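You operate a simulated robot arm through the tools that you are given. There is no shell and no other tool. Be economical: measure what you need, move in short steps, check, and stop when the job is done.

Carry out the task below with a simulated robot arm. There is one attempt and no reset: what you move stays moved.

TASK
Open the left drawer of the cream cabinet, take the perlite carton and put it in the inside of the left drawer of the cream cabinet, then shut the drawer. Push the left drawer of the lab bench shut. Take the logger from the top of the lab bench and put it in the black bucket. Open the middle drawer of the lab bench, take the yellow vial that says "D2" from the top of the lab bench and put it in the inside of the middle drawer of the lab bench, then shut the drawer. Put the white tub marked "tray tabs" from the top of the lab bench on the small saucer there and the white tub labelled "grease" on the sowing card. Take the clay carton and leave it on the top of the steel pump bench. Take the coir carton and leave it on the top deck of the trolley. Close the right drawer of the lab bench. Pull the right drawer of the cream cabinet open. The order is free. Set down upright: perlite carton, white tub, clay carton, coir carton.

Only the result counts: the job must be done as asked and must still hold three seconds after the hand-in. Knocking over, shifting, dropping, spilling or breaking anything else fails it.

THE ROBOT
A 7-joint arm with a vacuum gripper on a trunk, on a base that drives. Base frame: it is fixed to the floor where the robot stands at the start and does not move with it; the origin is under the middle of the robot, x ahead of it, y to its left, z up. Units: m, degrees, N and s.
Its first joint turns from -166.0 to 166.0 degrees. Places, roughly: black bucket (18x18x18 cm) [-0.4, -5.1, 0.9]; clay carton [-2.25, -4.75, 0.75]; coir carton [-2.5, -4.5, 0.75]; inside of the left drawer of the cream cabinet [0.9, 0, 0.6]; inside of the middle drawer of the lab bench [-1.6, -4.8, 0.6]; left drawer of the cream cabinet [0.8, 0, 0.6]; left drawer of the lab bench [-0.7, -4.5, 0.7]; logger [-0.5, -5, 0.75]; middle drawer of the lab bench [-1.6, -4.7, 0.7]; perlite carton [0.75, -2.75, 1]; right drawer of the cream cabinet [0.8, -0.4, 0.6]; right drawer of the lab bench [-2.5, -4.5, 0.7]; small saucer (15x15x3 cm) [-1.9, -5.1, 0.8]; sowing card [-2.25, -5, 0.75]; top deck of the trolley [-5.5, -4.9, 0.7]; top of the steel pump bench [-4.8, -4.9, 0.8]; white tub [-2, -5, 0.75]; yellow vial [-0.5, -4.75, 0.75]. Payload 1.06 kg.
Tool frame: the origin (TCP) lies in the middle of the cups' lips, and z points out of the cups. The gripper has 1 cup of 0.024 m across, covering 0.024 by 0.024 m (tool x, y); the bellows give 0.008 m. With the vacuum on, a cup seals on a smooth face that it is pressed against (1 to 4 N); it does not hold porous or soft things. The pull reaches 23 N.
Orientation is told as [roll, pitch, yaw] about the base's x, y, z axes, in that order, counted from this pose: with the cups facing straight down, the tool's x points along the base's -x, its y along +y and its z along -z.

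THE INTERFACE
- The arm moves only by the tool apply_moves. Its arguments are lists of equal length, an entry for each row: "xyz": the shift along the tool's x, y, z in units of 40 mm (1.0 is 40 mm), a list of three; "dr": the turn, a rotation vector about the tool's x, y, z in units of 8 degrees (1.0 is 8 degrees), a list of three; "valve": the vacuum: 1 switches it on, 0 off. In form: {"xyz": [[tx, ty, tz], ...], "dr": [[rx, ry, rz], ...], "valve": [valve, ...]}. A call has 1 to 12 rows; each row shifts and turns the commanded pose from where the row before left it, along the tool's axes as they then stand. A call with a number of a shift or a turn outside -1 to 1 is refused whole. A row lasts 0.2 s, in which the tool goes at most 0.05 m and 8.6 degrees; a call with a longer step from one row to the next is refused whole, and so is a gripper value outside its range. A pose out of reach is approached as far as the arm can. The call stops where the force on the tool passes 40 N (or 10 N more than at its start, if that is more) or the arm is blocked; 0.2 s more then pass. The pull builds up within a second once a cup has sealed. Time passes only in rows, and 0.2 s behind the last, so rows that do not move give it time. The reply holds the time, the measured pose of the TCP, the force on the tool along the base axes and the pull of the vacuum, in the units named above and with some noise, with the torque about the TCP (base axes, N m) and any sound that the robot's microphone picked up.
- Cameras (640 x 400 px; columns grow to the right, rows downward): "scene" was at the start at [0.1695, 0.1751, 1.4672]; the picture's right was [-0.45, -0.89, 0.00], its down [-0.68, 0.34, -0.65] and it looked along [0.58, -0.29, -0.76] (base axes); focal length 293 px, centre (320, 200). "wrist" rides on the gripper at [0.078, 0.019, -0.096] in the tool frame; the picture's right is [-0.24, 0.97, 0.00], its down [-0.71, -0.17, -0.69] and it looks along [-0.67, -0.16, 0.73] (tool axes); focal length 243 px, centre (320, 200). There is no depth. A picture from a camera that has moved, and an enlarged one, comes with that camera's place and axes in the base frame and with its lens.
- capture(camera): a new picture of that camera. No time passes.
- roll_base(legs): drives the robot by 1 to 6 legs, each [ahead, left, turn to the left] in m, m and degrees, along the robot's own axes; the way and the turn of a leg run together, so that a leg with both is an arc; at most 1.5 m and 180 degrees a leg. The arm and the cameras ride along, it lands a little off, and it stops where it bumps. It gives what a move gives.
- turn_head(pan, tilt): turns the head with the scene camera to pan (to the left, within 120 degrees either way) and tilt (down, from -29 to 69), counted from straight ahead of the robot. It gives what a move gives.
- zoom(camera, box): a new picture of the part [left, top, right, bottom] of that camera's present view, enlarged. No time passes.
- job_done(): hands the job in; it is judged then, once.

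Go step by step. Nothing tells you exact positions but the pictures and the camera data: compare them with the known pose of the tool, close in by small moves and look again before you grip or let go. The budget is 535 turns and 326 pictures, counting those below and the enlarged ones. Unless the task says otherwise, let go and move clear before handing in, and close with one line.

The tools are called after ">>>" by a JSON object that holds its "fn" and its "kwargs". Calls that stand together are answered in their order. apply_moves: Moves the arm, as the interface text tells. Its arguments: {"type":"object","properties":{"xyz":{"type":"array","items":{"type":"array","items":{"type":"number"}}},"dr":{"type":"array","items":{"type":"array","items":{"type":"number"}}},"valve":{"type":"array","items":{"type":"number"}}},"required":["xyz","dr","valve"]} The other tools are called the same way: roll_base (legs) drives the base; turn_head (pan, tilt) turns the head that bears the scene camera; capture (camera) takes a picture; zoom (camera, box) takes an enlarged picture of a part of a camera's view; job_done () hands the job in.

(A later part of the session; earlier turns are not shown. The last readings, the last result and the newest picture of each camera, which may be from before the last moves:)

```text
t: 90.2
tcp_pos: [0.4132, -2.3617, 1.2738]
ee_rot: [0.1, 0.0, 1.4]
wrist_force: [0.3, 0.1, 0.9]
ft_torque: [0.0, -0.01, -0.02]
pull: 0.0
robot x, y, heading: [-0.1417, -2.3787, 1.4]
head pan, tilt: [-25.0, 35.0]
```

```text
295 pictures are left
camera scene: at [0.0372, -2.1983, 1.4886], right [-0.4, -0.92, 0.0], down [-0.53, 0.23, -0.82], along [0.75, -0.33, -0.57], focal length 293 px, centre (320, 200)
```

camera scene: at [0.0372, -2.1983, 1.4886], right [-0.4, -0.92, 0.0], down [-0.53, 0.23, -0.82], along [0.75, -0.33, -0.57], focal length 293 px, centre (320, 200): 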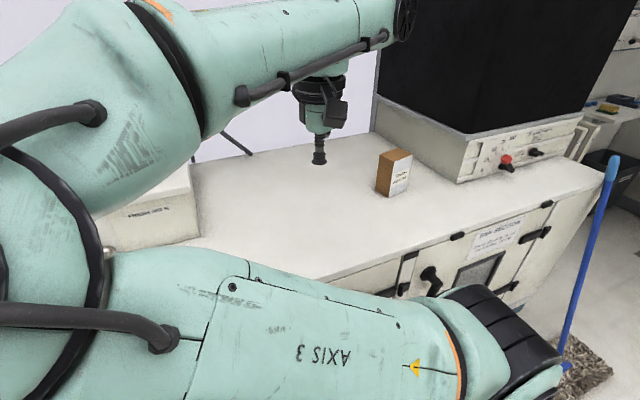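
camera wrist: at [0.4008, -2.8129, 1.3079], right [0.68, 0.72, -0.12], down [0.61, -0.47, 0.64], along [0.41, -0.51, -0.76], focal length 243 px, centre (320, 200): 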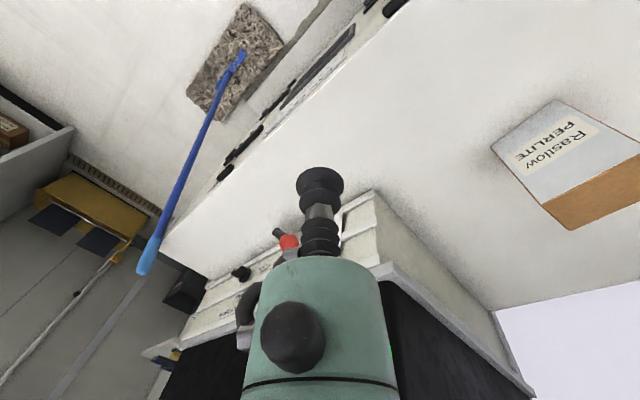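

The carton is now ahead-right. I move the cup over it at about z=1.23.

>>> {"fn": "apply_moves", "kwargs": {"xyz": [[-0.6, -0.86, 0.1], [-0.6, -0.86, 0.1], [-0.6, -0.86, 0.1], [-0.6, -0.86, 0.1], [-0.6, -0.86, 0.1], [-0.6, -0.86, 0.1], [-0.6, -0.86, 0.1], [-0.6, -0.86, 0.1], [-0.6, -0.86, 0.1], [-0.6, -0.86, 0.1], [-0.55, -0.84, 0]], "dr": [[0, 0, 0], [0, 0, 0], [0, 0, 0], [0, 0, 0], [0, 0, 0], [0, 0, 0], [0, 0, 0], [0, 0, 0], [0, 0, 0], [0, 0, 0], [0, 0, 0]], "valve": [0, 0, 0, 0, 0, 0, 0, 0, 0, 0, 0]}}

>>> {"fn": "capture", "kwargs": {"camera": "wrist"}}

>>> {"fn": "capture", "kwargs": {"camera": "scene"}}

```text
t: 92.6
tcp_pos: [0.6844, -2.7299, 1.2339]
ee_rot: [0.1, 0.0, 1.4]
wrist_force: [0.0, -0.1, -0.4]
ft_torque: [-0.03, -0.02, 0.0]
pull: 0.1
robot x, y, heading: [-0.1401, -2.3753, 1.6]
head pan, tilt: [-25.0, 35.0]
```

```text
294 pictures are left
camera wrist: at [0.6049, -2.7126, 1.3306], right [0.21, 0.98, 0.0], down [0.71, -0.15, 0.69], along [0.67, -0.14, -0.73], focal length 243 px, centre (320, 200)
```

wrist: 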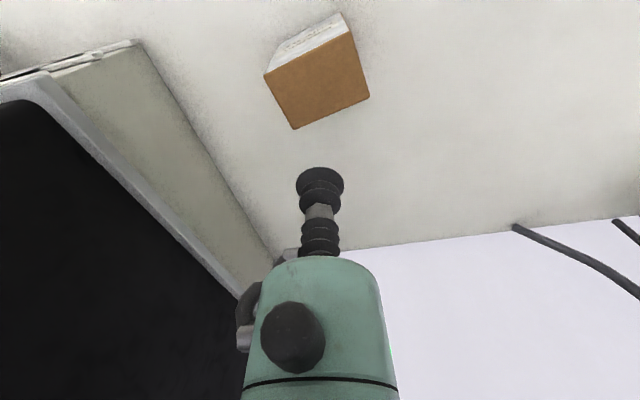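

```text
293 pictures are left
camera scene: at [0.0368, -2.1977, 1.4885], right [-0.4, -0.92, 0.0], down [-0.53, 0.23, -0.82], along [0.75, -0.33, -0.57], focal length 293 px, centre (320, 200)
```

scene: 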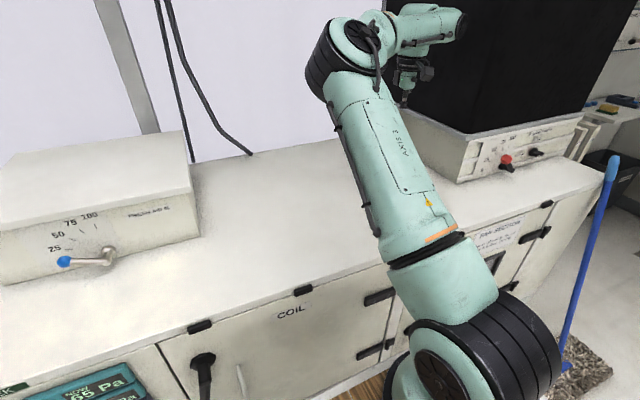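

The carton top lies directly below the cup. I descend in steps with vacuum on.

>>> {"fn": "apply_moves", "kwargs": {"xyz": [[0.1, 0, 1], [0, 0, 1], [0, 0, 0.8], [0, 0, 0.3], [0, 0, 0.2], [0, 0, 0.2], [0, 0, 0]], "dr": [[0, 0, 0], [0, 0, 0], [0, 0, 0], [0, 0, 0], [0, 0, 0], [0, 0, 0], [0, 0, 0]], "valve": [1, 1, 1, 1, 1, 1, 1]}}

>>> {"fn": "capture", "kwargs": {"camera": "wrist"}}

```text
t: 94.2
tcp_pos: [0.6809, -2.7341, 1.094]
ee_rot: [0.0, 0.0, 1.3]
wrist_force: [-1.5, -2.8, 5.8]
ft_torque: [-0.02, 0.05, 0.01]
pull: 23.4
robot x, y, heading: [-0.1415, -2.3759, 1.6]
head pan, tilt: [-25.0, 35.0]
```

```text
292 pictures are left
camera wrist: at [0.6016, -2.7155, 1.1909], right [0.21, 0.98, 0.0], down [0.71, -0.15, 0.69], along [0.67, -0.14, -0.73], focal length 243 px, centre (320, 200)
```

wrist: 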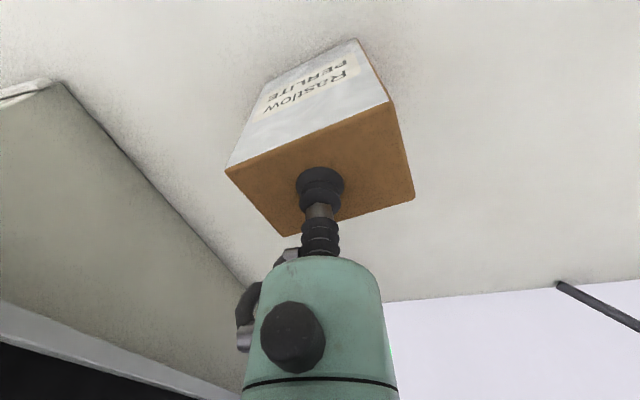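

Sealed at 23 N; the carton is about 8×6×14 cm, bottom at z≈0.95. I lift, retract the arm and strafe back to the cabinet.

>>> {"fn": "apply_moves", "kwargs": {"xyz": [[0, 0, -0.5], [0, 0, -1], [0, 0, -1], [0, 0, -1], [0, 0, -1], [0.4, 0.3, 0], [0.5, 0.8, 0], [0.5, 0.8, 0], [0.5, 0.8, 0], [0.5, 0.8, 0], [0.5, 0.8, 0]], "dr": [[0, 0, 0], [0, 0, 0], [0, 0, 0], [0, 0, 0], [0, 0, 0], [0, 0, 0], [0, 0, 0], [0, 0, 0], [0, 0, 0], [0, 0, 0], [0, 0, 0]], "valve": [1, 1, 1, 1, 1, 1, 1, 1, 1, 1, 1]}}

>>> {"fn": "capture", "kwargs": {"camera": "scene"}}

```text
t: 96.6
tcp_pos: [0.5608, -2.5645, 1.2762]
ee_rot: [0.2, 0.0, 1.4]
wrist_force: [0.2, -0.9, -1.3]
ft_torque: [0.02, 0.04, 0.01]
pull: 22.9
robot x, y, heading: [-0.1433, -2.3693, 1.3]
head pan, tilt: [-25.0, 35.0]
```

```text
291 pictures are left
camera scene: at [0.0376, -2.1991, 1.4886], right [-0.4, -0.92, 0.0], down [-0.53, 0.23, -0.82], along [0.75, -0.33, -0.57], focal length 293 px, centre (320, 200)
```

scene: 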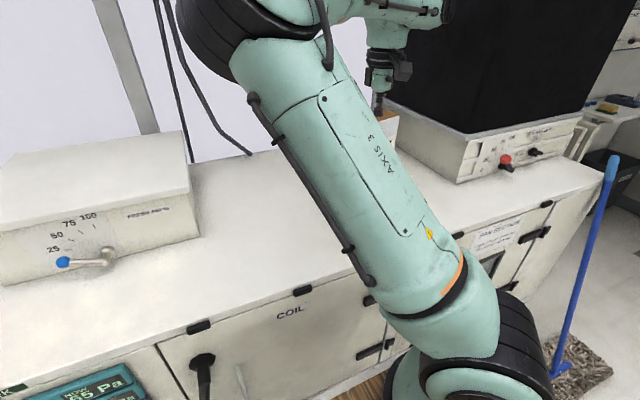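

>>> {"fn": "apply_moves", "kwargs": {"xyz": [[0.8, 0, 0], [0.8, 0, 0], [0.8, 0, 0], [0.8, 0, 0], [0.8, 0, 0]], "dr": [[0, 0, 0], [0, 0, 0], [0, 0, 0], [0, 0, 0], [0, 0, 0]], "valve": [1, 1, 1, 1, 1]}}

>>> {"fn": "roll_base", "kwargs": {"legs": [[0, 1.4, 0], [0, 1.4, 0]]}}

>>> {"fn": "turn_head", "kwargs": {"pan": -20, "tilt": 45}}

>>> {"fn": "capture", "kwargs": {"camera": "scene"}}

>>> {"fn": "capture", "kwargs": {"camera": "wrist"}}

```text
t: 97.8
tcp_pos: [0.4004, -2.5638, 1.2725]
ee_rot: [0.1, -0.1, 1.5]
wrist_force: [0.4, -0.9, -0.8]
ft_torque: [0.01, 0.0, 0.01]
pull: 23.5
robot x, y, heading: [-0.1385, -2.375, 1.8]
head pan, tilt: [-25.0, 35.0]
```

```text
t: 111.2
tcp_pos: [0.2568, 0.2239, 1.2723]
ee_rot: [0.1, 0.0, 5.3]
wrist_force: [-1.3, 0.3, -0.1]
ft_torque: [-0.05, -0.02, -0.02]
pull: 23.2
robot x, y, heading: [-0.2929, 0.3758, 5.2]
head pan, tilt: [-25.0, 35.0]
```

```text
t: 111.9
tcp_pos: [0.2566, 0.2236, 1.2736]
ee_rot: [0.1, 0.0, 5.2]
wrist_force: [-0.2, -0.6, -1.2]
ft_torque: [0.01, 0.01, 0.01]
pull: 23.1
robot x, y, heading: [-0.2953, 0.3778, 5.2]
head pan, tilt: [-20.0, 45.0]
```

```text
290 pictures are left
camera scene: at [-0.1342, 0.5742, 1.4738], right [-0.26, -0.97, 0.0], down [-0.68, 0.18, -0.71], along [0.68, -0.18, -0.71], focal length 293 px, centre (320, 200)
```

scene: 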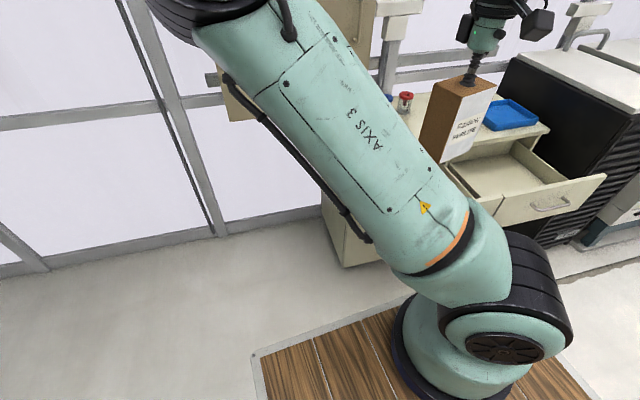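

```text
289 pictures are left
camera wrist: at [0.1768, 0.2356, 1.3684], right [0.15, 0.99, 0.0], down [0.72, -0.11, 0.69], along [0.68, -0.1, -0.73], focal length 243 px, centre (320, 200)
```

wrist: 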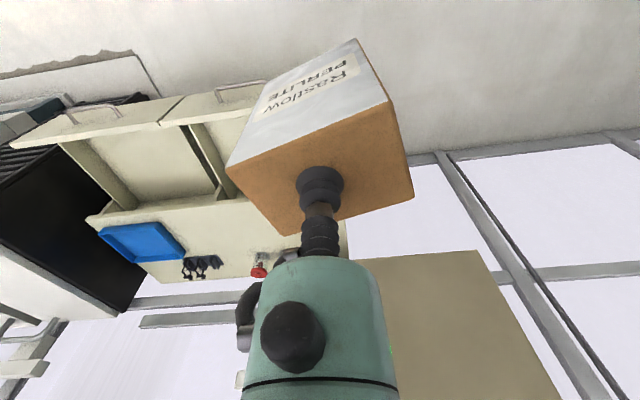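

I'm back at the cabinet with the carton held. I move it over the free front strip of the left drawer at height, then square it up.

>>> {"fn": "apply_moves", "kwargs": {"xyz": [[-0.7225, -0.799, 0], [-0.7225, -0.799, 0], [-0.7225, -0.799, 0], [-0.7225, -0.799, 0], [-0.7225, -0.799, 0], [-0.7225, -0.799, 0], [-0.7225, -0.799, 0], [-0.7225, -0.799, 0], [0, 0, 0.8], [0, 0, 0.8], [0, 0, 0.8], [0, 0, 0.8]], "dr": [[0, 0, 0], [0, 0, 0], [0, 0, 0], [0, 0, 0], [0, 0, 0], [0, 0, 0], [0, 0, 0], [0, 0, 0], [0, 0, 1], [0, 0, 1], [0, 0, 0], [0, 0, 0]], "valve": [1, 1, 1, 1, 1, 1, 1, 1, 1, 1, 1, 1]}}

>>> {"fn": "capture", "kwargs": {"camera": "scene"}}

>>> {"fn": "capture", "kwargs": {"camera": "wrist"}}

```text
t: 114.5
tcp_pos: [0.512, -0.01, 1.1453]
ee_rot: [0.1, 0.0, -10.9]
wrist_force: [-0.3, 0.7, -1.8]
ft_torque: [0.0, 0.03, -0.01]
pull: 23.1
robot x, y, heading: [-0.2955, 0.3749, 5.2]
head pan, tilt: [-20.0, 45.0]
```

```text
288 pictures are left
camera scene: at [-0.1344, 0.5742, 1.4738], right [-0.26, -0.97, 0.0], down [-0.68, 0.18, -0.71], along [0.68, -0.18, -0.71], focal length 293 px, centre (320, 200)
```

scene: 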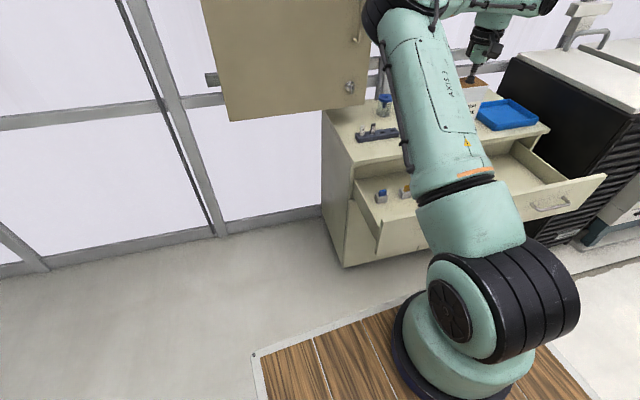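

```text
287 pictures are left
camera wrist: at [0.4384, 0.0238, 1.241], right [0.41, 0.91, 0.0], down [0.66, -0.3, 0.69], along [0.62, -0.28, -0.73], focal length 243 px, centre (320, 200)
```

wrist: 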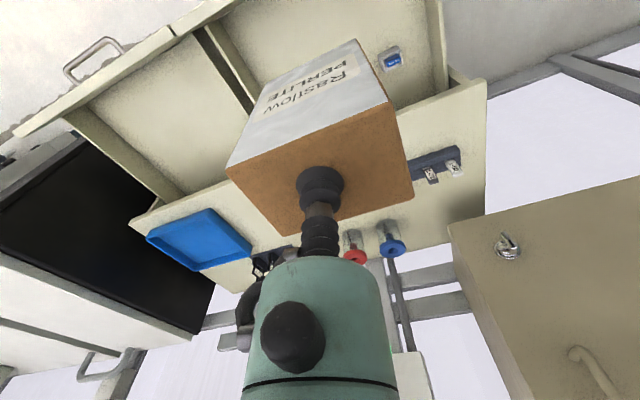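

Aligned over the strip. I lower toward the drawer.

>>> {"fn": "apply_moves", "kwargs": {"xyz": [[0, 0, 1], [0, 0, 1], [0, 0, 1], [0, 0, 1], [0, 0, 1], [0, 0, 1], [0, 0, 1], [0, 0, 0.8]], "dr": [[0, 0, 0], [0, 0, 0], [0, 0, 0], [0, 0, 0], [0, 0, 0], [0, 0, 0], [0, 0, 0], [0, 0, 0]], "valve": [1, 1, 1, 1, 1, 1, 1, 1]}}

>>> {"fn": "capture", "kwargs": {"camera": "scene"}}

>>> {"fn": "capture", "kwargs": {"camera": "wrist"}}

```text
t: 116.3
tcp_pos: [0.5128, -0.0111, 0.8307]
ee_rot: [0.0, 0.0, -10.8]
wrist_force: [0.2, -0.1, -1.1]
ft_torque: [-0.04, 0.01, 0.0]
pull: 22.7
robot x, y, heading: [-0.2914, 0.3754, 5.3]
head pan, tilt: [-20.0, 45.0]
```

```text
286 pictures are left
camera scene: at [-0.1343, 0.5743, 1.4738], right [-0.26, -0.97, 0.0], down [-0.68, 0.18, -0.71], along [0.68, -0.18, -0.71], focal length 293 px, centre (320, 200)
```

scene: 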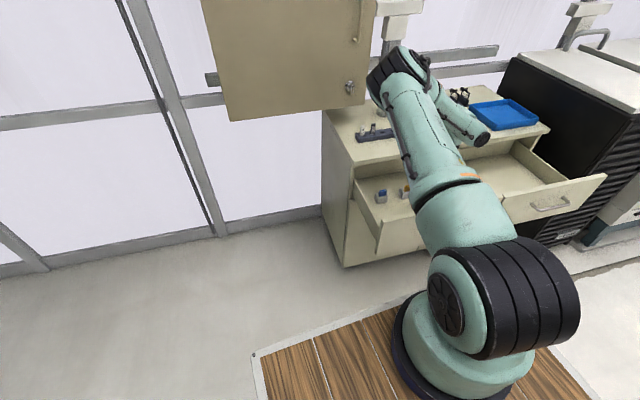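

```text
285 pictures are left
camera wrist: at [0.438, 0.0225, 0.9268], right [0.41, 0.91, 0.0], down [0.66, -0.3, 0.69], along [0.62, -0.28, -0.73], focal length 243 px, centre (320, 200)
```

wrist: 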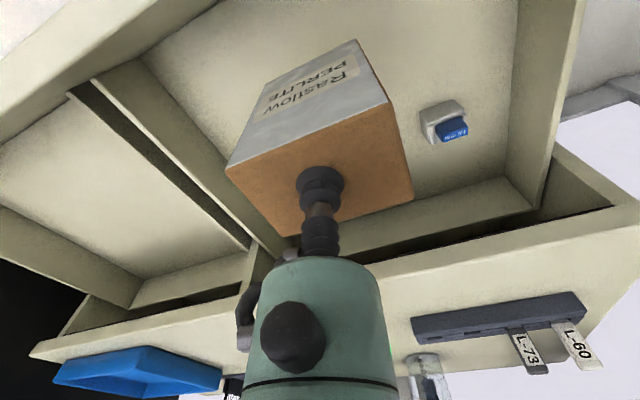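

The carton hangs just over the drawer. The elbow seems near the cabinet-top items, so I check it before going lower.

>>> {"fn": "zoom", "kwargs": {"camera": "scene", "box": [320, 30, 520, 155]}}

```text
3.20 times, centred on (420, 92) of scene
camera zoom: at [-0.1343, 0.5743, 1.4738], right [-0.26, -0.97, 0.0], down [-0.68, 0.18, -0.71], along [0.68, -0.18, -0.71], focal length 937 px, centre (0, 544)
```

zoom: 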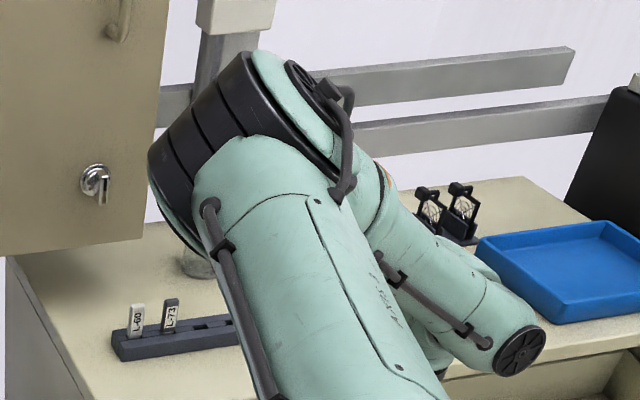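

The elbow is at about (0.71, 0.10, 1.09) – clear of the wall cabinet (x≈0.9) and the bottles. I lower the carton to the drawer floor in small steps.

>>> {"fn": "apply_moves", "kwargs": {"xyz": [[0, 0, 0.5], [0, 0, 0.5], [0, 0, 0.5], [0, 0, 0.4], [0, 0, 0.25], [0, 0, 0.25]], "dr": [[0, 0, 0], [0, 0, 0], [0, 0, 0], [0, 0, 0], [0, 0, 0], [0, 0, 0]], "valve": [1, 1, 1, 1, 1, 1]}}

>>> {"fn": "capture", "kwargs": {"camera": "wrist"}}

```text
t: 117.7
tcp_pos: [0.5105, -0.0086, 0.737]
ee_rot: [0.1, 0.1, -10.8]
wrist_force: [-0.4, 0.3, -1.2]
ft_torque: [0.02, -0.03, 0.04]
pull: 23.3
robot x, y, heading: [-0.295, 0.3743, 5.3]
head pan, tilt: [-20.0, 45.0]
```

```text
283 pictures are left
camera wrist: at [0.436, 0.0256, 0.8332], right [0.41, 0.91, 0.0], down [0.66, -0.3, 0.68], along [0.62, -0.28, -0.73], focal length 243 px, centre (320, 200)
```

wrist: 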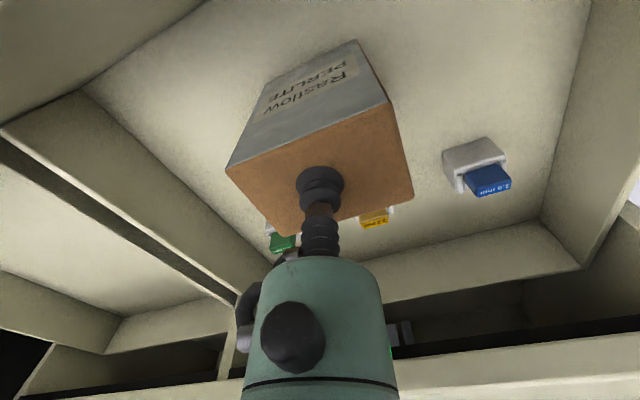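

>>> {"fn": "apply_moves", "kwargs": {"xyz": [[0, 0, 0.2], [0, 0, 0.2], [0, 0, 0.2]], "dr": [[0, 0, 0], [0, 0, 0], [0, 0, 0]], "valve": [1, 1, 1]}}

>>> {"fn": "capture", "kwargs": {"camera": "wrist"}}

```text
t: 118.4
tcp_pos: [0.5142, -0.0079, 0.7258]
ee_rot: [0.0, -0.5, -10.7]
wrist_force: [1.6, 6.2, 17.4]
ft_torque: [-0.07, 0.08, 0.03]
pull: 23.5
robot x, y, heading: [-0.291, 0.3775, 5.4]
head pan, tilt: [-20.0, 45.0]
stopped in row 3: the force on the tool passed its limit at 48 N (the readings are from after the stop); the commanded pose is now the measured one
```

```text
282 pictures are left
camera wrist: at [0.4397, 0.0252, 0.8213], right [0.41, 0.91, 0.0], down [0.66, -0.3, 0.69], along [0.63, -0.28, -0.72], focal length 243 px, centre (320, 200)
```

wrist: 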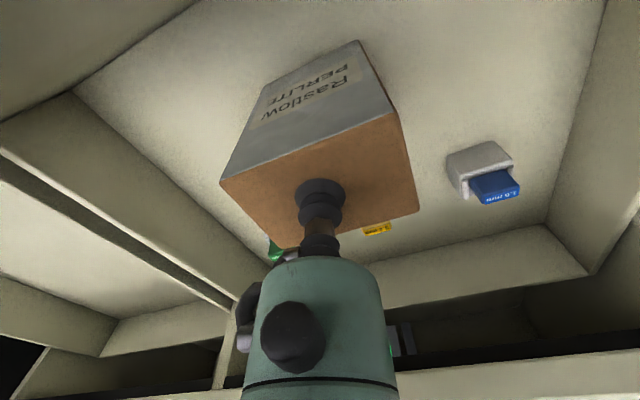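

The carton rests on the drawer floor. I release and rise.

>>> {"fn": "apply_moves", "kwargs": {"xyz": [[0, 0, -0.05], [0, 0, 0], [0, 0, 0], [0, 0, 0], [0, 0, 0], [0, 0, -0.2], [0, 0, -0.5], [0, 0, -1], [0, 0, -1]], "dr": [[0, 0, 0], [0, 0, 0], [0, 0, 0], [0, 0, 0], [0, 0, 0], [0, 0, 0], [0, 0, 0], [0, 0, 0], [0, 0, 0]], "valve": [1, 0, 0, 0, 0, 0, 0, 0, 0]}}

>>> {"fn": "capture", "kwargs": {"camera": "wrist"}}

```text
t: 120.4
tcp_pos: [0.513, -0.0089, 0.8368]
ee_rot: [0.1, -0.3, -10.9]
wrist_force: [0.1, -0.2, -0.9]
ft_torque: [-0.02, -0.02, -0.02]
pull: 0.0
robot x, y, heading: [-0.2937, 0.3772, 5.4]
head pan, tilt: [-20.0, 45.0]
```

```text
281 pictures are left
camera wrist: at [0.4377, 0.0237, 0.9322], right [0.41, 0.91, 0.0], down [0.66, -0.3, 0.69], along [0.63, -0.28, -0.73], focal length 243 px, centre (320, 200)
```

wrist: 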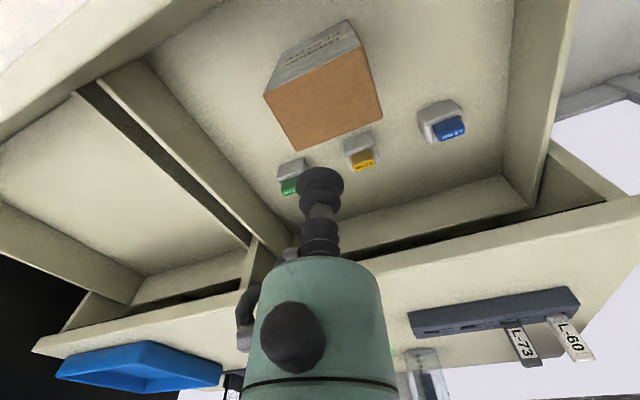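

The carton stands upright with clear room. Now I rise, retract, turn the tool forward and push the left drawer shut.

>>> {"fn": "apply_moves", "kwargs": {"xyz": [[0, 0, -1], [0, 0, -1], [0, 0, -1], [0, 0, -1], [0, 0, -1], [0, 0, -1], [0, 0, -1], [1, 0, 0], [1, 0, 0], [1, 0, 0], [1, 0, 0], [1, 0, 0]], "dr": [[0, 0, 0], [0, 0, 0], [0, 0, 0], [0, 0, -1], [0, 0, -1], [0, 0, 0], [0, 0, 0], [0, 0, 0], [0, 0, 0], [0, 0, 0], [0, 0, 0], [0, 0, 0]], "valve": [0, 0, 0, 0, 0, 0, 0, 0, 0, 0, 0, 0]}}

>>> {"fn": "apply_moves", "kwargs": {"xyz": [[1, 0, 0], [1, 0, 0], [0, 0, 0], [0, 0, 0], [0, 0, 0], [0, 0, 0], [0, 0, 0], [0, 0, 0], [0, 0, 0], [0, 0, 0], [0, 0, 0], [0, 0, 0]], "dr": [[0, -1, 0], [0, -1, 0], [0, -1, 0], [0, -1, 0], [0, -1, 0], [0, -1, 0], [0, -1, 0], [0, -1, 0], [0, -1, 0], [0, -1, 0], [0, -1, 0], [0, -0.25, 0]], "valve": [0, 0, 0, 0, 0, 0, 0, 0, 0, 0, 0, 0]}}

>>> {"fn": "roll_base", "kwargs": {"legs": [[0, 0.05, -5.3]]}}

```text
t: 123.0
tcp_pos: [0.3142, -0.0282, 1.1158]
ee_rot: [0.0, -0.4, 5.3]
wrist_force: [-0.5, 0.2, -0.5]
ft_torque: [-0.02, 0.02, -0.03]
pull: 0.1
robot x, y, heading: [-0.2939, 0.3766, 5.2]
head pan, tilt: [-20.0, 45.0]
```

```text
t: 125.6
tcp_pos: [0.2324, -0.0338, 1.1073]
ee_rot: [-171.1, -89.6, 176.2]
wrist_force: [1.3, 0.1, -0.3]
ft_torque: [0.05, -0.02, -0.01]
pull: 0.1
robot x, y, heading: [-0.2966, 0.3764, 5.1]
head pan, tilt: [-20.0, 45.0]
```

```text
t: 126.5
tcp_pos: [0.1913, -0.0296, 1.1077]
ee_rot: [-172.4, -89.7, 172.6]
wrist_force: [0.6, 0.5, 0.2]
ft_torque: [0.01, -0.01, -0.03]
pull: 0.0
robot x, y, heading: [-0.2952, 0.4272, 0.0]
head pan, tilt: [-20.0, 45.0]
```

>>> {"fn": "apply_moves", "kwargs": {"xyz": [[1, 0.05, 0], [1, 0.05, 0], [1, 0.05, 0], [1, 0.05, 0], [1, 0.05, 0], [1, 0.05, 0], [1, 0.05, 0], [1, 0.05, 0], [1, 0.05, 0], [1, 0.05, 0], [1, 0, 0], [1, 0, 0]], "dr": [[0, 0, 0], [0, 0, 0], [0, 0, 0], [0, 0, 0], [0, 0, 0], [0, 0, 0], [0, 0, 0], [0, 0, 0], [0, 0, 0], [0, 0, 0], [0, 0, 0], [0, 0, 0]], "valve": [0, 0, 0, 0, 0, 0, 0, 0, 0, 0, 0, 0]}}

>>> {"fn": "roll_base", "kwargs": {"legs": [[0.14, 0, 0]]}}

>>> {"fn": "capture", "kwargs": {"camera": "wrist"}}

>>> {"fn": "capture", "kwargs": {"camera": "scene"}}

```text
t: 129.1
tcp_pos: [0.1945, -0.0099, 0.6245]
ee_rot: [-172.9, -89.7, 173.0]
wrist_force: [-0.3, 0.0, 0.2]
ft_torque: [-0.01, -0.02, -0.02]
pull: 0.1
robot x, y, heading: [-0.2955, 0.4326, 0.0]
head pan, tilt: [-20.0, 45.0]
```

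```text
t: 130.4
tcp_pos: [0.3373, -0.0099, 0.624]
ee_rot: [-173.0, -89.7, 173.0]
wrist_force: [0.2, -0.3, -0.1]
ft_torque: [0.0, 0.02, 0.0]
pull: 0.0
robot x, y, heading: [-0.153, 0.4272, -0.1]
head pan, tilt: [-20.0, 45.0]
```

```text
280 pictures are left
camera wrist: at [0.2421, 0.0086, 0.547], right [0.0, 0.97, 0.23], down [-0.69, -0.17, 0.7], along [0.72, -0.16, 0.67], focal length 243 px, centre (320, 200)
```

wrist: 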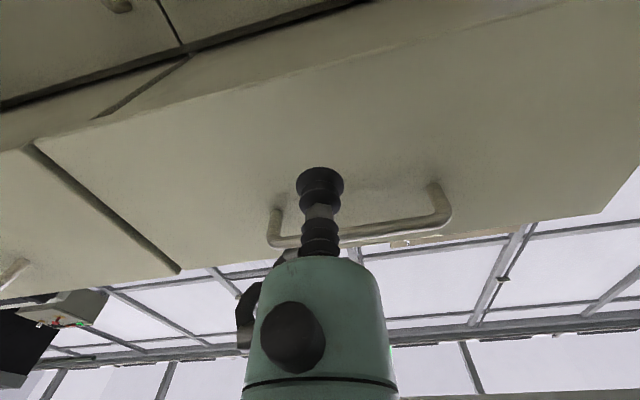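

```text
279 pictures are left
camera scene: at [0.0251, 0.6085, 1.4738], right [-0.34, -0.94, 0.0], down [-0.66, 0.24, -0.71], along [0.66, -0.24, -0.71], focal length 293 px, centre (320, 200)
```

scene: 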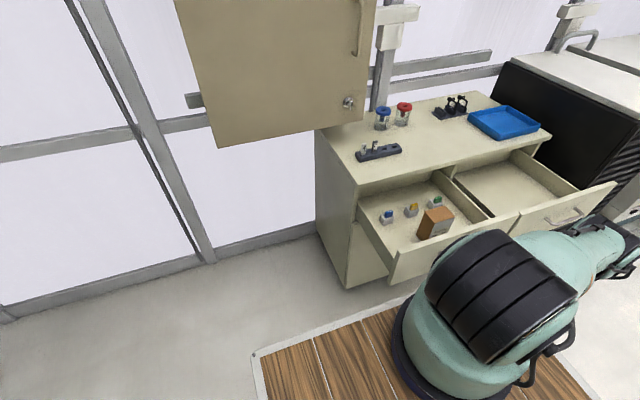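

Carton is upright beside the stands. I push the drawer in slowly.

>>> {"fn": "apply_moves", "kwargs": {"xyz": [[0, 0, 0.5], [0, 0, 0.5], [0, 0, 0.3], [0, 0, 0.3], [0, 0, 0.3], [0, 0, 0.4], [0, 0, 0.4], [0, 0, 0.4], [0, 0, 0.4], [0, 0, 0.4], [0, 0, 0.4], [0, 0, 0.4]], "dr": [[0, 0, 0], [0, 0, 0], [0, 0, 0], [0, 0, 0], [0, 0, 0], [0, 0, 0], [0, 0, 0], [0, 0, 0], [0, 0, 0], [0, 0, 0], [0, 0, 0], [0, 0, 0]], "valve": [0, 0, 0, 0, 0, 0, 0, 0, 0, 0, 0, 0]}}

>>> {"fn": "capture", "kwargs": {"camera": "scene"}}

```text
t: 133.0
tcp_pos: [0.5244, -0.0113, 0.6266]
ee_rot: [-175.3, -89.6, 175.4]
wrist_force: [0.0, 0.4, 0.1]
ft_torque: [-0.01, 0.0, 0.02]
pull: 0.0
robot x, y, heading: [-0.1512, 0.4296, -0.2]
head pan, tilt: [-20.0, 45.0]
```

```text
278 pictures are left
camera scene: at [0.0251, 0.6085, 1.4738], right [-0.34, -0.94, 0.0], down [-0.66, 0.24, -0.71], along [0.66, -0.24, -0.71], focal length 293 px, centre (320, 200)
```

scene: 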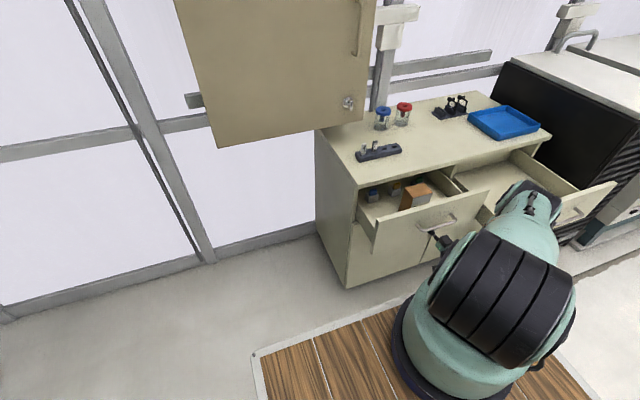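

>>> {"fn": "apply_moves", "kwargs": {"xyz": [[0, 0, 0.4], [0, 0, 0.4], [0, 0, 0.4], [0, 0, 0.4], [0, 0, 0.4], [0, 0, 0.4], [0, 0, 0.4], [0, 0, 0.4], [0, 0, 0.3], [0, 0, 0.3], [0, 0, 0.2], [0, 0, 0]], "dr": [[0, 0, 0], [0, 0, 0], [0, 0, 0], [0, 0, 0], [0, 0, 0], [0, 0, 0], [0, 0, 0], [0, 0, 0], [0, 0, 0], [0, 0, 0], [0, 0, 0], [0, 0, 0]], "valve": [0, 0, 0, 0, 0, 0, 0, 0, 0, 0, 0, 0]}}

>>> {"fn": "capture", "kwargs": {"camera": "scene"}}

```text
t: 135.6
tcp_pos: [0.6852, -0.0103, 0.6272]
ee_rot: [-175.6, -89.7, 175.6]
wrist_force: [-4.2, -0.9, -0.7]
ft_torque: [-0.03, -0.02, -0.01]
pull: 0.1
robot x, y, heading: [-0.1544, 0.4284, -0.4]
head pan, tilt: [-20.0, 45.0]
```

```text
277 pictures are left
camera scene: at [0.0251, 0.6085, 1.4738], right [-0.34, -0.94, 0.0], down [-0.66, 0.24, -0.71], along [0.66, -0.24, -0.71], focal length 293 px, centre (320, 200)
```

scene: 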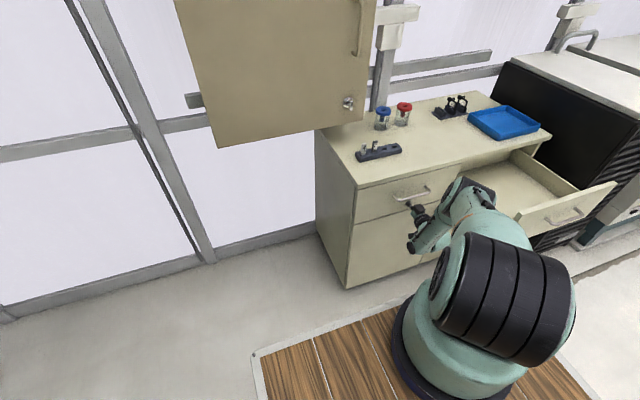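

The drawer looks shut; a last nudge, then I retreat and bring the arm up.

>>> {"fn": "apply_moves", "kwargs": {"xyz": [[0, 0, 0.1], [0, 0, 0.1], [0, 0, 0], [0, 0, -0.5], [0, 0, -1], [0, 0, -1], [0, 0, -1], [0, 0, -1], [0, 0, -1], [0, 0, -1], [0, 0, -1]], "dr": [[0, 0, 0], [0, 0, 0], [0, 0, 0], [0, 0, 0], [0, 0, 0], [0, 0, 0], [0, 0, 0], [0, 0, 0], [0, 0, 0], [0, 0, 0], [0, 0, 0]], "valve": [0, 0, 0, 0, 0, 0, 0, 0, 0, 0, 0]}}

>>> {"fn": "roll_base", "kwargs": {"legs": [[-0.12, 0.15, 0]]}}

>>> {"fn": "capture", "kwargs": {"camera": "scene"}}

```text
t: 136.2
tcp_pos: [0.6899, -0.0119, 0.626]
ee_rot: [135.8, -89.8, -136.1]
wrist_force: [-12.2, 1.0, -0.1]
ft_torque: [0.12, 0.04, 0.01]
pull: 0.0
robot x, y, heading: [-0.1523, 0.4287, -0.2]
head pan, tilt: [-20.0, 45.0]
stopped in row 3: the force on the tool passed its limit at 44 N (the readings are from after the stop); the commanded pose is now the measured one
```

```text
t: 137.8
tcp_pos: [0.5715, 0.1422, 0.6268]
ee_rot: [155.6, -89.8, -155.7]
wrist_force: [-0.2, 0.5, 0.6]
ft_torque: [-0.01, 0.01, -0.03]
pull: 0.2
robot x, y, heading: [-0.2721, 0.5798, 0.1]
head pan, tilt: [-20.0, 45.0]
```

```text
276 pictures are left
camera scene: at [-0.0956, 0.7608, 1.4738], right [-0.34, -0.94, 0.0], down [-0.66, 0.24, -0.71], along [0.66, -0.24, -0.71], focal length 293 px, centre (320, 200)
```

scene: 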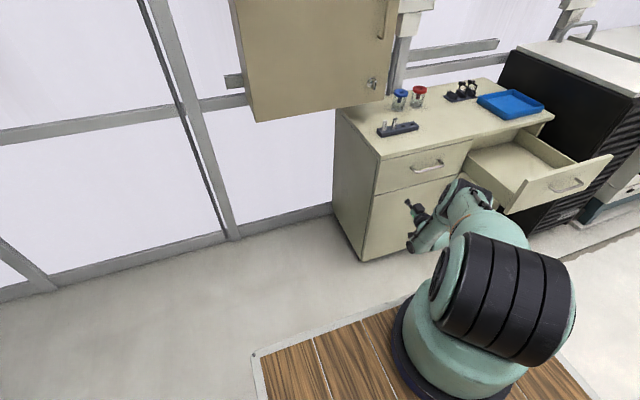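

Left drawer shut, right one still open. I retract the arm, raise it and turn the tool down again for travel.

>>> {"fn": "apply_moves", "kwargs": {"xyz": [[0, 0, -1], [0, 0, -1], [0, 0, -1], [0, 0, -1], [0, 0, -1], [0, 0, -1], [0, 0, -1], [-1, 0, 0], [-1, 0, 0], [-1, 0, 0], [-1, 0, 0], [-1, 0, 0]], "dr": [[0, 0, 0], [0, 0, 0], [0, 0, 0], [0, 0, 0], [0, 0, 0], [0, 0, 0], [0, 0, 0], [0, 0, 0], [0, 0, 0], [0, 0, 0], [0, 0, 0], [0, 0, 0]], "valve": [0, 0, 0, 0, 0, 0, 0, 0, 0, 0, 0, 0]}}

>>> {"fn": "apply_moves", "kwargs": {"xyz": [[-1, 0, 0], [-1, 0, 0], [-1, 0, 0], [-1, 0, 0], [-1, 0, 0], [-1, 0, 0], [-1, 0, 0], [-1, 0, 0], [-1, 0, 0], [-1, 0, 0], [-1, 0, 0]], "dr": [[0, 0, 0], [0, 0, 0], [0, 0, 0], [0, 0, 0], [0, 0, 0], [0, 0, 0], [0, 0, 0], [0, 0, 0], [0, 0, 0], [0, 0, 0], [0, 0, 0]], "valve": [0, 0, 0, 0, 0, 0, 0, 0, 0, 0, 0]}}

>>> {"fn": "apply_moves", "kwargs": {"xyz": [[0, 0, 0], [0, 0, 0], [0, 0, 0], [0, 0, 0], [0, 0, 0], [0, 0, 0], [0, 0, 0], [0, 0, 0], [0, 0, 0], [0, 0, 0], [0, 0, 0], [0, 0, 0]], "dr": [[0, 1, 0], [0, 1, 0], [0, 1, 0], [0, 1, 0], [0, 1, 0], [0, 1, 0], [0, 1, 0], [0, 1, 0], [0, 1, 0], [0, 1, 0], [0, 1, 0], [0, 0.25, 0]], "valve": [0, 0, 0, 0, 0, 0, 0, 0, 0, 0, 0, 0]}}

>>> {"fn": "apply_moves", "kwargs": {"xyz": [[0, 1, 0], [0, 1, 0], [0, 1, 0], [0, 1, 0], [0, 1, 0], [0, 1, 0], [-0.5, 1, 0], [-0.5, 0.8, 0]], "dr": [[0, 0, 0], [0, 0, 0], [0, 0, 0], [0, 0, 0], [0, 0, 0], [0, 0, 0], [0, 0, 0], [0, 0, 0]], "valve": [0, 0, 0, 0, 0, 0, 0, 0]}}

```text
t: 140.4
tcp_pos: [0.2904, 0.1422, 0.8285]
ee_rot: [153.8, -89.7, -153.8]
wrist_force: [0.1, 0.0, 0.1]
ft_torque: [-0.01, -0.01, -0.01]
pull: 0.0
robot x, y, heading: [-0.2747, 0.5774, -0.1]
head pan, tilt: [-20.0, 45.0]
```

```text
t: 142.8
tcp_pos: [0.2889, 0.1414, 1.2642]
ee_rot: [146.0, -89.9, -146.1]
wrist_force: [0.0, -0.1, -0.5]
ft_torque: [-0.02, 0.02, -0.01]
pull: 0.0
robot x, y, heading: [-0.2744, 0.578, 0.0]
head pan, tilt: [-20.0, 45.0]
```

```text
t: 145.4
tcp_pos: [0.289, 0.142, 1.2669]
ee_rot: [0.1, -0.1, -0.1]
wrist_force: [-0.6, 0.2, -0.3]
ft_torque: [0.02, 0.01, -0.01]
pull: 0.0
robot x, y, heading: [-0.269, 0.5774, -0.0]
head pan, tilt: [-20.0, 45.0]
```

```text
t: 147.2
tcp_pos: [0.3291, 0.4511, 1.2649]
ee_rot: [0.1, -0.3, -0.1]
wrist_force: [0.1, -0.1, 0.1]
ft_torque: [-0.01, -0.04, 0.0]
pull: 0.0
robot x, y, heading: [-0.2687, 0.5763, 0.1]
head pan, tilt: [-20.0, 45.0]
```

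Now I turn toward the lab bench and drive down the aisle, keeping clear of the mop.

>>> {"fn": "roll_base", "kwargs": {"legs": [[0.1, 0.28, 0], [0, 0, -90], [1.45, 0, 0]]}}

>>> {"fn": "turn_head", "kwargs": {"pan": 0, "tilt": 20}}

>>> {"fn": "capture", "kwargs": {"camera": "scene"}}

```text
t: 159.8
tcp_pos: [-0.4253, -1.1461, 1.2655]
ee_rot: [0.1, -0.3, -93.7]
wrist_force: [-0.4, -0.1, -0.4]
ft_torque: [0.01, -0.04, 0.01]
pull: 0.0
robot x, y, heading: [-0.2617, -0.5508, -93.8]
head pan, tilt: [-20.0, 45.0]
```

```text
t: 160.7
tcp_pos: [-0.4243, -1.1463, 1.2643]
ee_rot: [0.0, -0.3, -93.7]
wrist_force: [-0.4, -0.7, 0.0]
ft_torque: [0.01, 0.03, 0.01]
pull: 0.0
robot x, y, heading: [-0.2598, -0.5531, -94.0]
head pan, tilt: [0.0, 20.0]
```

```text
275 pictures are left
camera scene: at [-0.062, -0.7606, 1.5124], right [-1.0, 0.06, 0.0], down [0.02, 0.34, -0.94], along [-0.06, -0.94, -0.34], focal length 293 px, centre (320, 200)
```

scene: 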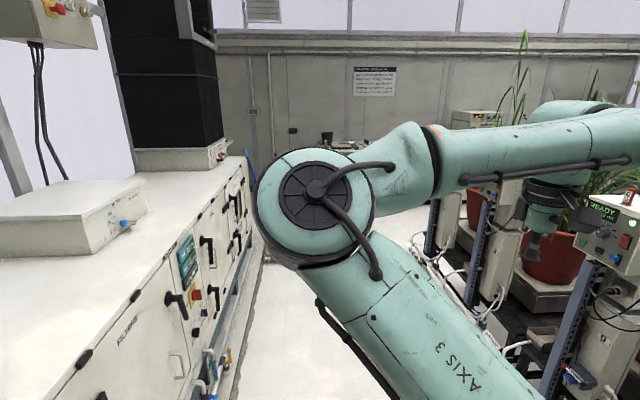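

The gripper is a bit close to the machines on the right. I bring it to the middle and correct my heading.

>>> {"fn": "apply_moves", "kwargs": {"xyz": [[0.2, 1, -0.2], [0.2, 1, -0.2], [0.2, 1, -0.2], [0.2, 1, -0.2]], "dr": [[0, 0, 0], [0, 0, 0], [0, 0, 0], [0, 0, 0]], "valve": [0, 0, 0, 0]}}

>>> {"fn": "roll_base", "kwargs": {"legs": [[0, 0.05, 4], [1.45, 0, 0]]}}

>>> {"fn": "turn_head", "kwargs": {"pan": -20, "tilt": 25}}

>>> {"fn": "capture", "kwargs": {"camera": "scene"}}

>>> {"fn": "capture", "kwargs": {"camera": "wrist"}}

```text
t: 161.7
tcp_pos: [-0.2643, -1.126, 1.2973]
ee_rot: [0.1, -0.2, -93.8]
wrist_force: [-1.3, -0.8, -0.6]
ft_torque: [0.02, -0.01, 0.04]
pull: 0.1
robot x, y, heading: [-0.2607, -0.5536, -93.7]
head pan, tilt: [0.0, 20.0]
```

```text
t: 169.4
tcp_pos: [-0.162, -2.5599, 1.2969]
ee_rot: [0.1, -0.2, -89.5]
wrist_force: [0.8, -0.2, -0.1]
ft_torque: [0.01, 0.05, 0.02]
pull: 0.0
robot x, y, heading: [-0.2002, -1.9918, -89.3]
head pan, tilt: [0.0, 20.0]
```

```text
t: 170.2
tcp_pos: [-0.1623, -2.5595, 1.2978]
ee_rot: [0.1, -0.2, -89.5]
wrist_force: [0.7, 0.4, 0.0]
ft_torque: [0.01, -0.03, 0.02]
pull: 0.1
robot x, y, heading: [-0.2007, -1.9906, -89.2]
head pan, tilt: [-20.0, 25.0]
```

```text
274 pictures are left
camera scene: at [-0.0182, -2.1741, 1.5044], right [-0.94, 0.33, 0.0], down [0.14, 0.4, -0.91], along [-0.3, -0.86, -0.42], focal length 293 px, centre (320, 200)
```

scene: 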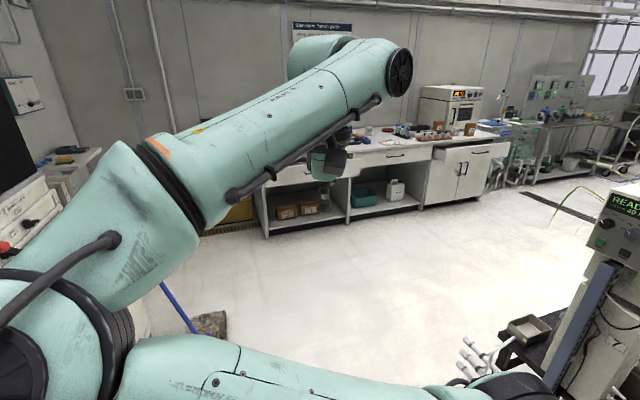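

```text
273 pictures are left
camera wrist: at [-0.1442, -2.4809, 1.3931], right [0.97, -0.23, 0.0], down [-0.17, -0.71, 0.69], along [-0.15, -0.67, -0.73], focal length 243 px, centre (320, 200)
```

wrist: 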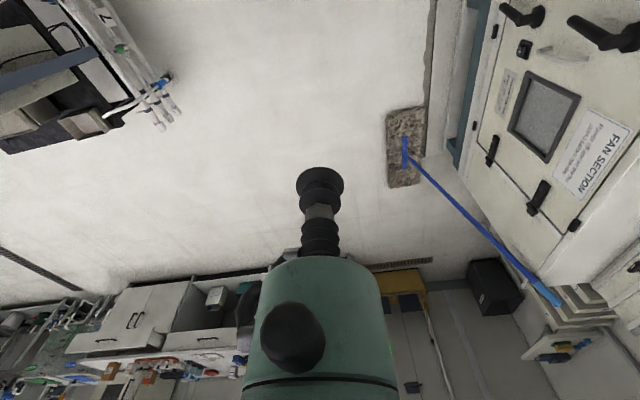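

The lab bench is ahead. I drive on, veering right past the mop, and stop short of the bench to look.

>>> {"fn": "roll_base", "kwargs": {"legs": [[0.75, -0.03, 0], [0.6, -0.4, 0]]}}

>>> {"fn": "turn_head", "kwargs": {"pan": -35, "tilt": 25}}

>>> {"fn": "capture", "kwargs": {"camera": "scene"}}

>>> {"fn": "capture", "kwargs": {"camera": "wrist"}}

```text
t: 177.8
tcp_pos: [-0.5677, -3.9128, 1.2979]
ee_rot: [0.1, -0.3, -88.9]
wrist_force: [-0.1, -0.3, -0.4]
ft_torque: [0.01, 0.0, 0.03]
pull: 0.1
robot x, y, heading: [-0.6104, -3.3461, -88.9]
head pan, tilt: [-20.0, 25.0]
```

```text
t: 178.5
tcp_pos: [-0.5683, -3.9132, 1.297]
ee_rot: [0.1, -0.2, -89.0]
wrist_force: [-0.1, -0.3, -0.2]
ft_torque: [0.01, 0.0, 0.02]
pull: 0.1
robot x, y, heading: [-0.6139, -3.3447, -89.0]
head pan, tilt: [-35.0, 25.0]
```

```text
272 pictures are left
camera scene: at [-0.4504, -3.5156, 1.5043], right [-0.83, 0.56, 0.0], down [0.24, 0.35, -0.91], along [-0.5, -0.75, -0.42], focal length 293 px, centre (320, 200)
```

scene: 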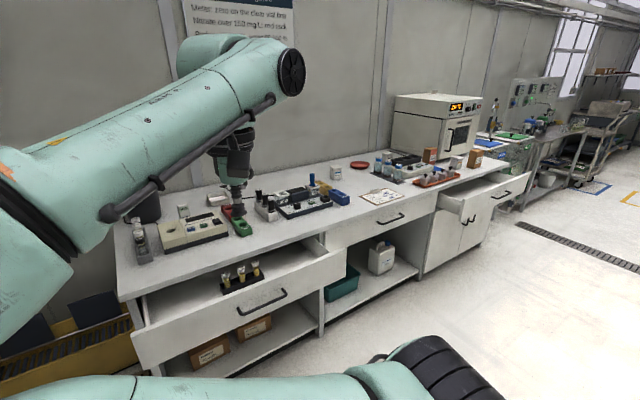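

```text
271 pictures are left
camera wrist: at [-0.552, -3.8342, 1.3931], right [0.98, -0.22, 0.0], down [-0.16, -0.71, 0.69], along [-0.15, -0.67, -0.73], focal length 243 px, centre (320, 200)
```

wrist: 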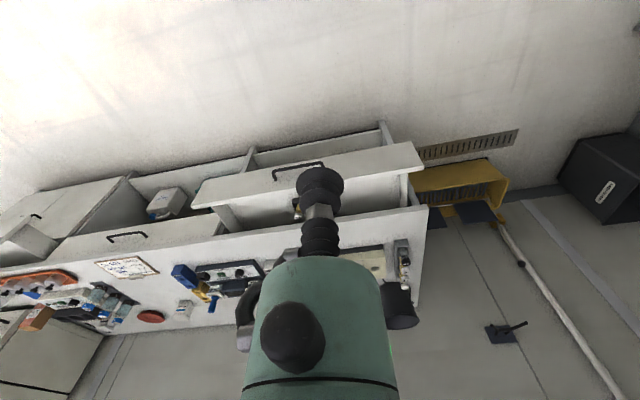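

The lab bench is full of small things. I zoom in over its top.

>>> {"fn": "zoom", "kwargs": {"camera": "scene", "box": [110, 160, 350, 310]}}

>>> {"fn": "zoom", "kwargs": {"camera": "scene", "box": [320, 80, 540, 220]}}

>>> {"fn": "zoom", "kwargs": {"camera": "scene", "box": [470, 60, 640, 220]}}

```text
2.67 times, centred on (230, 235) of scene
camera zoom: at [-0.4504, -3.5156, 1.5043], right [-0.83, 0.56, 0.0], down [0.24, 0.35, -0.91], along [-0.5, -0.75, -0.42], focal length 781 px, centre (560, 107)
```

zoom: 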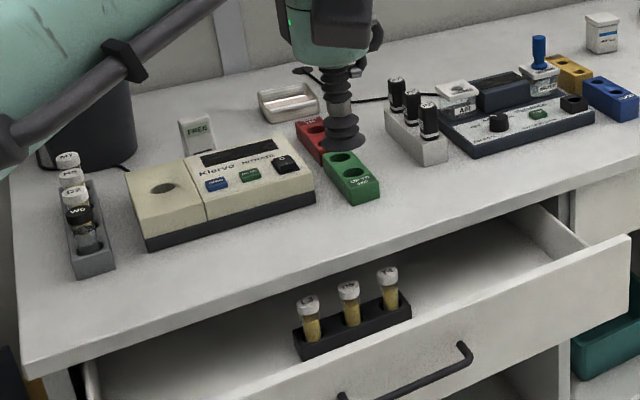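

```text
2.86 times, centred on (430, 150) of scene
camera zoom: at [-0.4504, -3.5156, 1.5043], right [-0.83, 0.56, 0.0], down [0.24, 0.35, -0.91], along [-0.5, -0.75, -0.42], focal length 837 px, centre (6, 343)
```

zoom: 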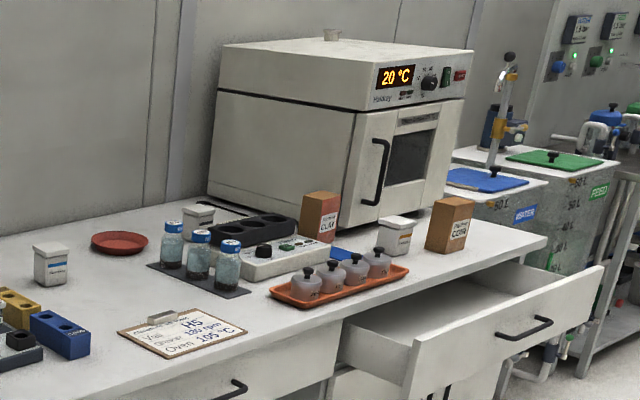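

```text
2.50 times, centred on (555, 140) of scene
camera zoom: at [-0.4504, -3.5156, 1.5043], right [-0.83, 0.56, 0.0], down [0.24, 0.35, -0.91], along [-0.5, -0.75, -0.42], focal length 732 px, centre (-268, 350)
```

zoom: 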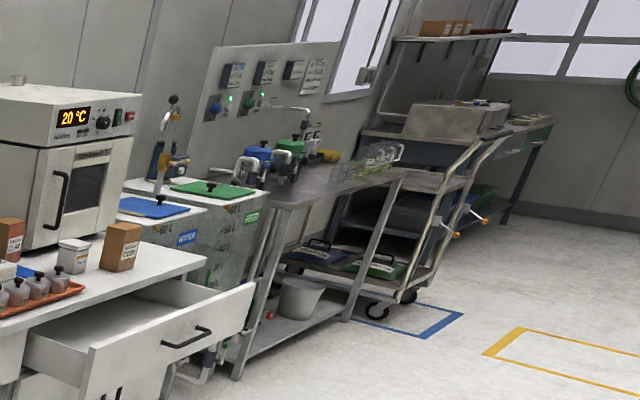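

Left and right drawers of the lab bench are open, and its front edge is near y≈-4.56. I bring the arm to my right and turn the tool forward to push the left drawer.

>>> {"fn": "apply_moves", "kwargs": {"xyz": [[0.1, -1, 0], [0.1, -1, 0], [0.1, -1, 0], [0.1, -1, 0], [0.1, -1, 0], [0.1, -1, 0], [0.1, -1, 0], [0.1, -1, 0], [0.1, -1, 0], [0.1, -1, 0], [0.1, -1, 0], [0.1, -1, 0]], "dr": [[0, 0, 0], [0, 0, 0], [0, 0, 0], [0, 0, 0], [0, 0, 0], [0, 0, 0], [0, 0, 0], [0, 0, 0], [0, 0, 0], [0, 0, 0], [0, 0, 0], [0, 0, 0]], "valve": [0, 0, 0, 0, 0, 0, 0, 0, 0, 0, 0, 0]}}

>>> {"fn": "apply_moves", "kwargs": {"xyz": [[0, 0, 0.9], [0, 0, 0.9], [0, 0, 0.9], [0, 0, 0.9], [0, 0, 0], [0, 0, 0], [0, 0, 0], [0, 0, 0], [0, 0, 0], [0, 0, 0], [0, 0, 0], [0, 0, 0]], "dr": [[0, 0, 0], [0, 0, 0], [0, 0, 0], [0, 0, 0], [0, -1, 0], [0, -1, 0], [0, -1, 0], [0, -1, 0], [0, -1, 0], [0, -1, 0], [0, -1, 0], [0, -1, 0]], "valve": [0, 0, 0, 0, 0, 0, 0, 0, 0, 0, 0, 0]}}

>>> {"fn": "apply_moves", "kwargs": {"xyz": [[0, 0, 0], [0, 0, 0], [0, 0, 0], [0, 0, 0], [1, 0, 0], [1, 0, 0], [1, 0, 0], [1, 0, 0], [1, 0, 0], [1, 0, 0], [1, 0, 0], [1, 0, 0]], "dr": [[0, -1, 0], [0, -1, 0], [0, -1, 0], [0, -0.25, 0], [0, 0, 0], [0, 0, 0], [0, 0, 0], [0, 0, 0], [0, 0, 0], [0, 0, 0], [0, 0, 0], [0, 0, 0]], "valve": [0, 0, 0, 0, 0, 0, 0, 0, 0, 0, 0, 0]}}

>>> {"fn": "roll_base", "kwargs": {"legs": [[0.3, 0.3, -1]]}}

>>> {"fn": "capture", "kwargs": {"camera": "scene"}}

>>> {"fn": "capture", "kwargs": {"camera": "wrist"}}

```text
t: 181.1
tcp_pos: [-1.0502, -3.8729, 1.2982]
ee_rot: [0.1, -0.2, -89.0]
wrist_force: [0.9, -0.4, 0.7]
ft_torque: [0.01, 0.05, 0.01]
pull: 0.1
robot x, y, heading: [-0.6121, -3.3413, -88.9]
head pan, tilt: [-35.0, 25.0]
```

```text
t: 183.7
tcp_pos: [-1.0485, -3.8751, 1.1526]
ee_rot: [0.1, -64.3, -89.0]
wrist_force: [0.8, 0.3, -0.3]
ft_torque: [0.0, -0.02, 0.0]
pull: 0.0
robot x, y, heading: [-0.6111, -3.3408, -89.1]
head pan, tilt: [-35.0, 25.0]
```

```text
t: 186.3
tcp_pos: [-1.047, -3.8769, 0.8346]
ee_rot: [164.6, -89.8, 106.2]
wrist_force: [-0.3, -0.9, -0.1]
ft_torque: [-0.02, 0.02, 0.01]
pull: 0.1
robot x, y, heading: [-0.6127, -3.3408, -89.0]
head pan, tilt: [-35.0, 25.0]
```

```text
t: 188.9
tcp_pos: [-0.7512, -4.166, 0.8343]
ee_rot: [156.3, -89.7, 113.8]
wrist_force: [-0.3, 0.4, 0.4]
ft_torque: [0.02, 0.0, -0.04]
pull: 0.0
robot x, y, heading: [-0.3062, -3.642, -90.1]
head pan, tilt: [-35.0, 25.0]
```

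```text
267 pictures are left
camera scene: at [-0.1476, -3.8153, 1.5044], right [-0.82, 0.57, 0.0], down [0.24, 0.35, -0.91], along [-0.52, -0.74, -0.42], focal length 293 px, centre (320, 200)
```

scene: 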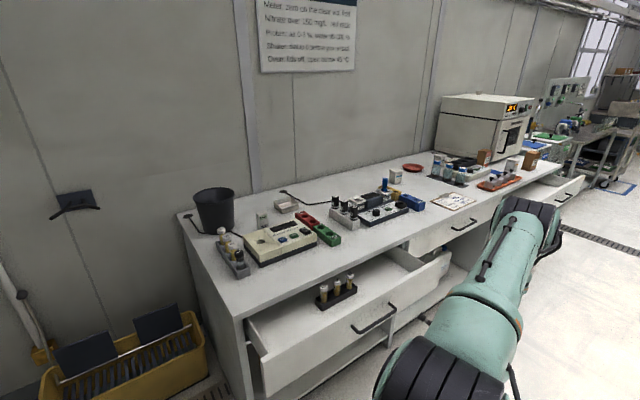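

```text
266 pictures are left
camera wrist: at [-0.7328, -4.0699, 0.7567], right [0.97, 0.0, 0.24], down [-0.17, 0.69, 0.7], along [-0.16, -0.73, 0.67], focal length 243 px, centre (320, 200)
```

wrist: 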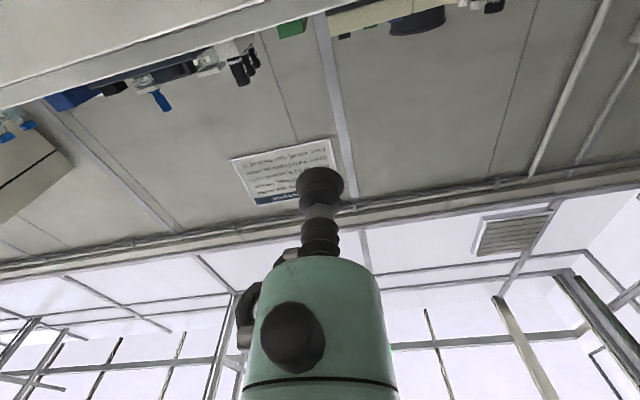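

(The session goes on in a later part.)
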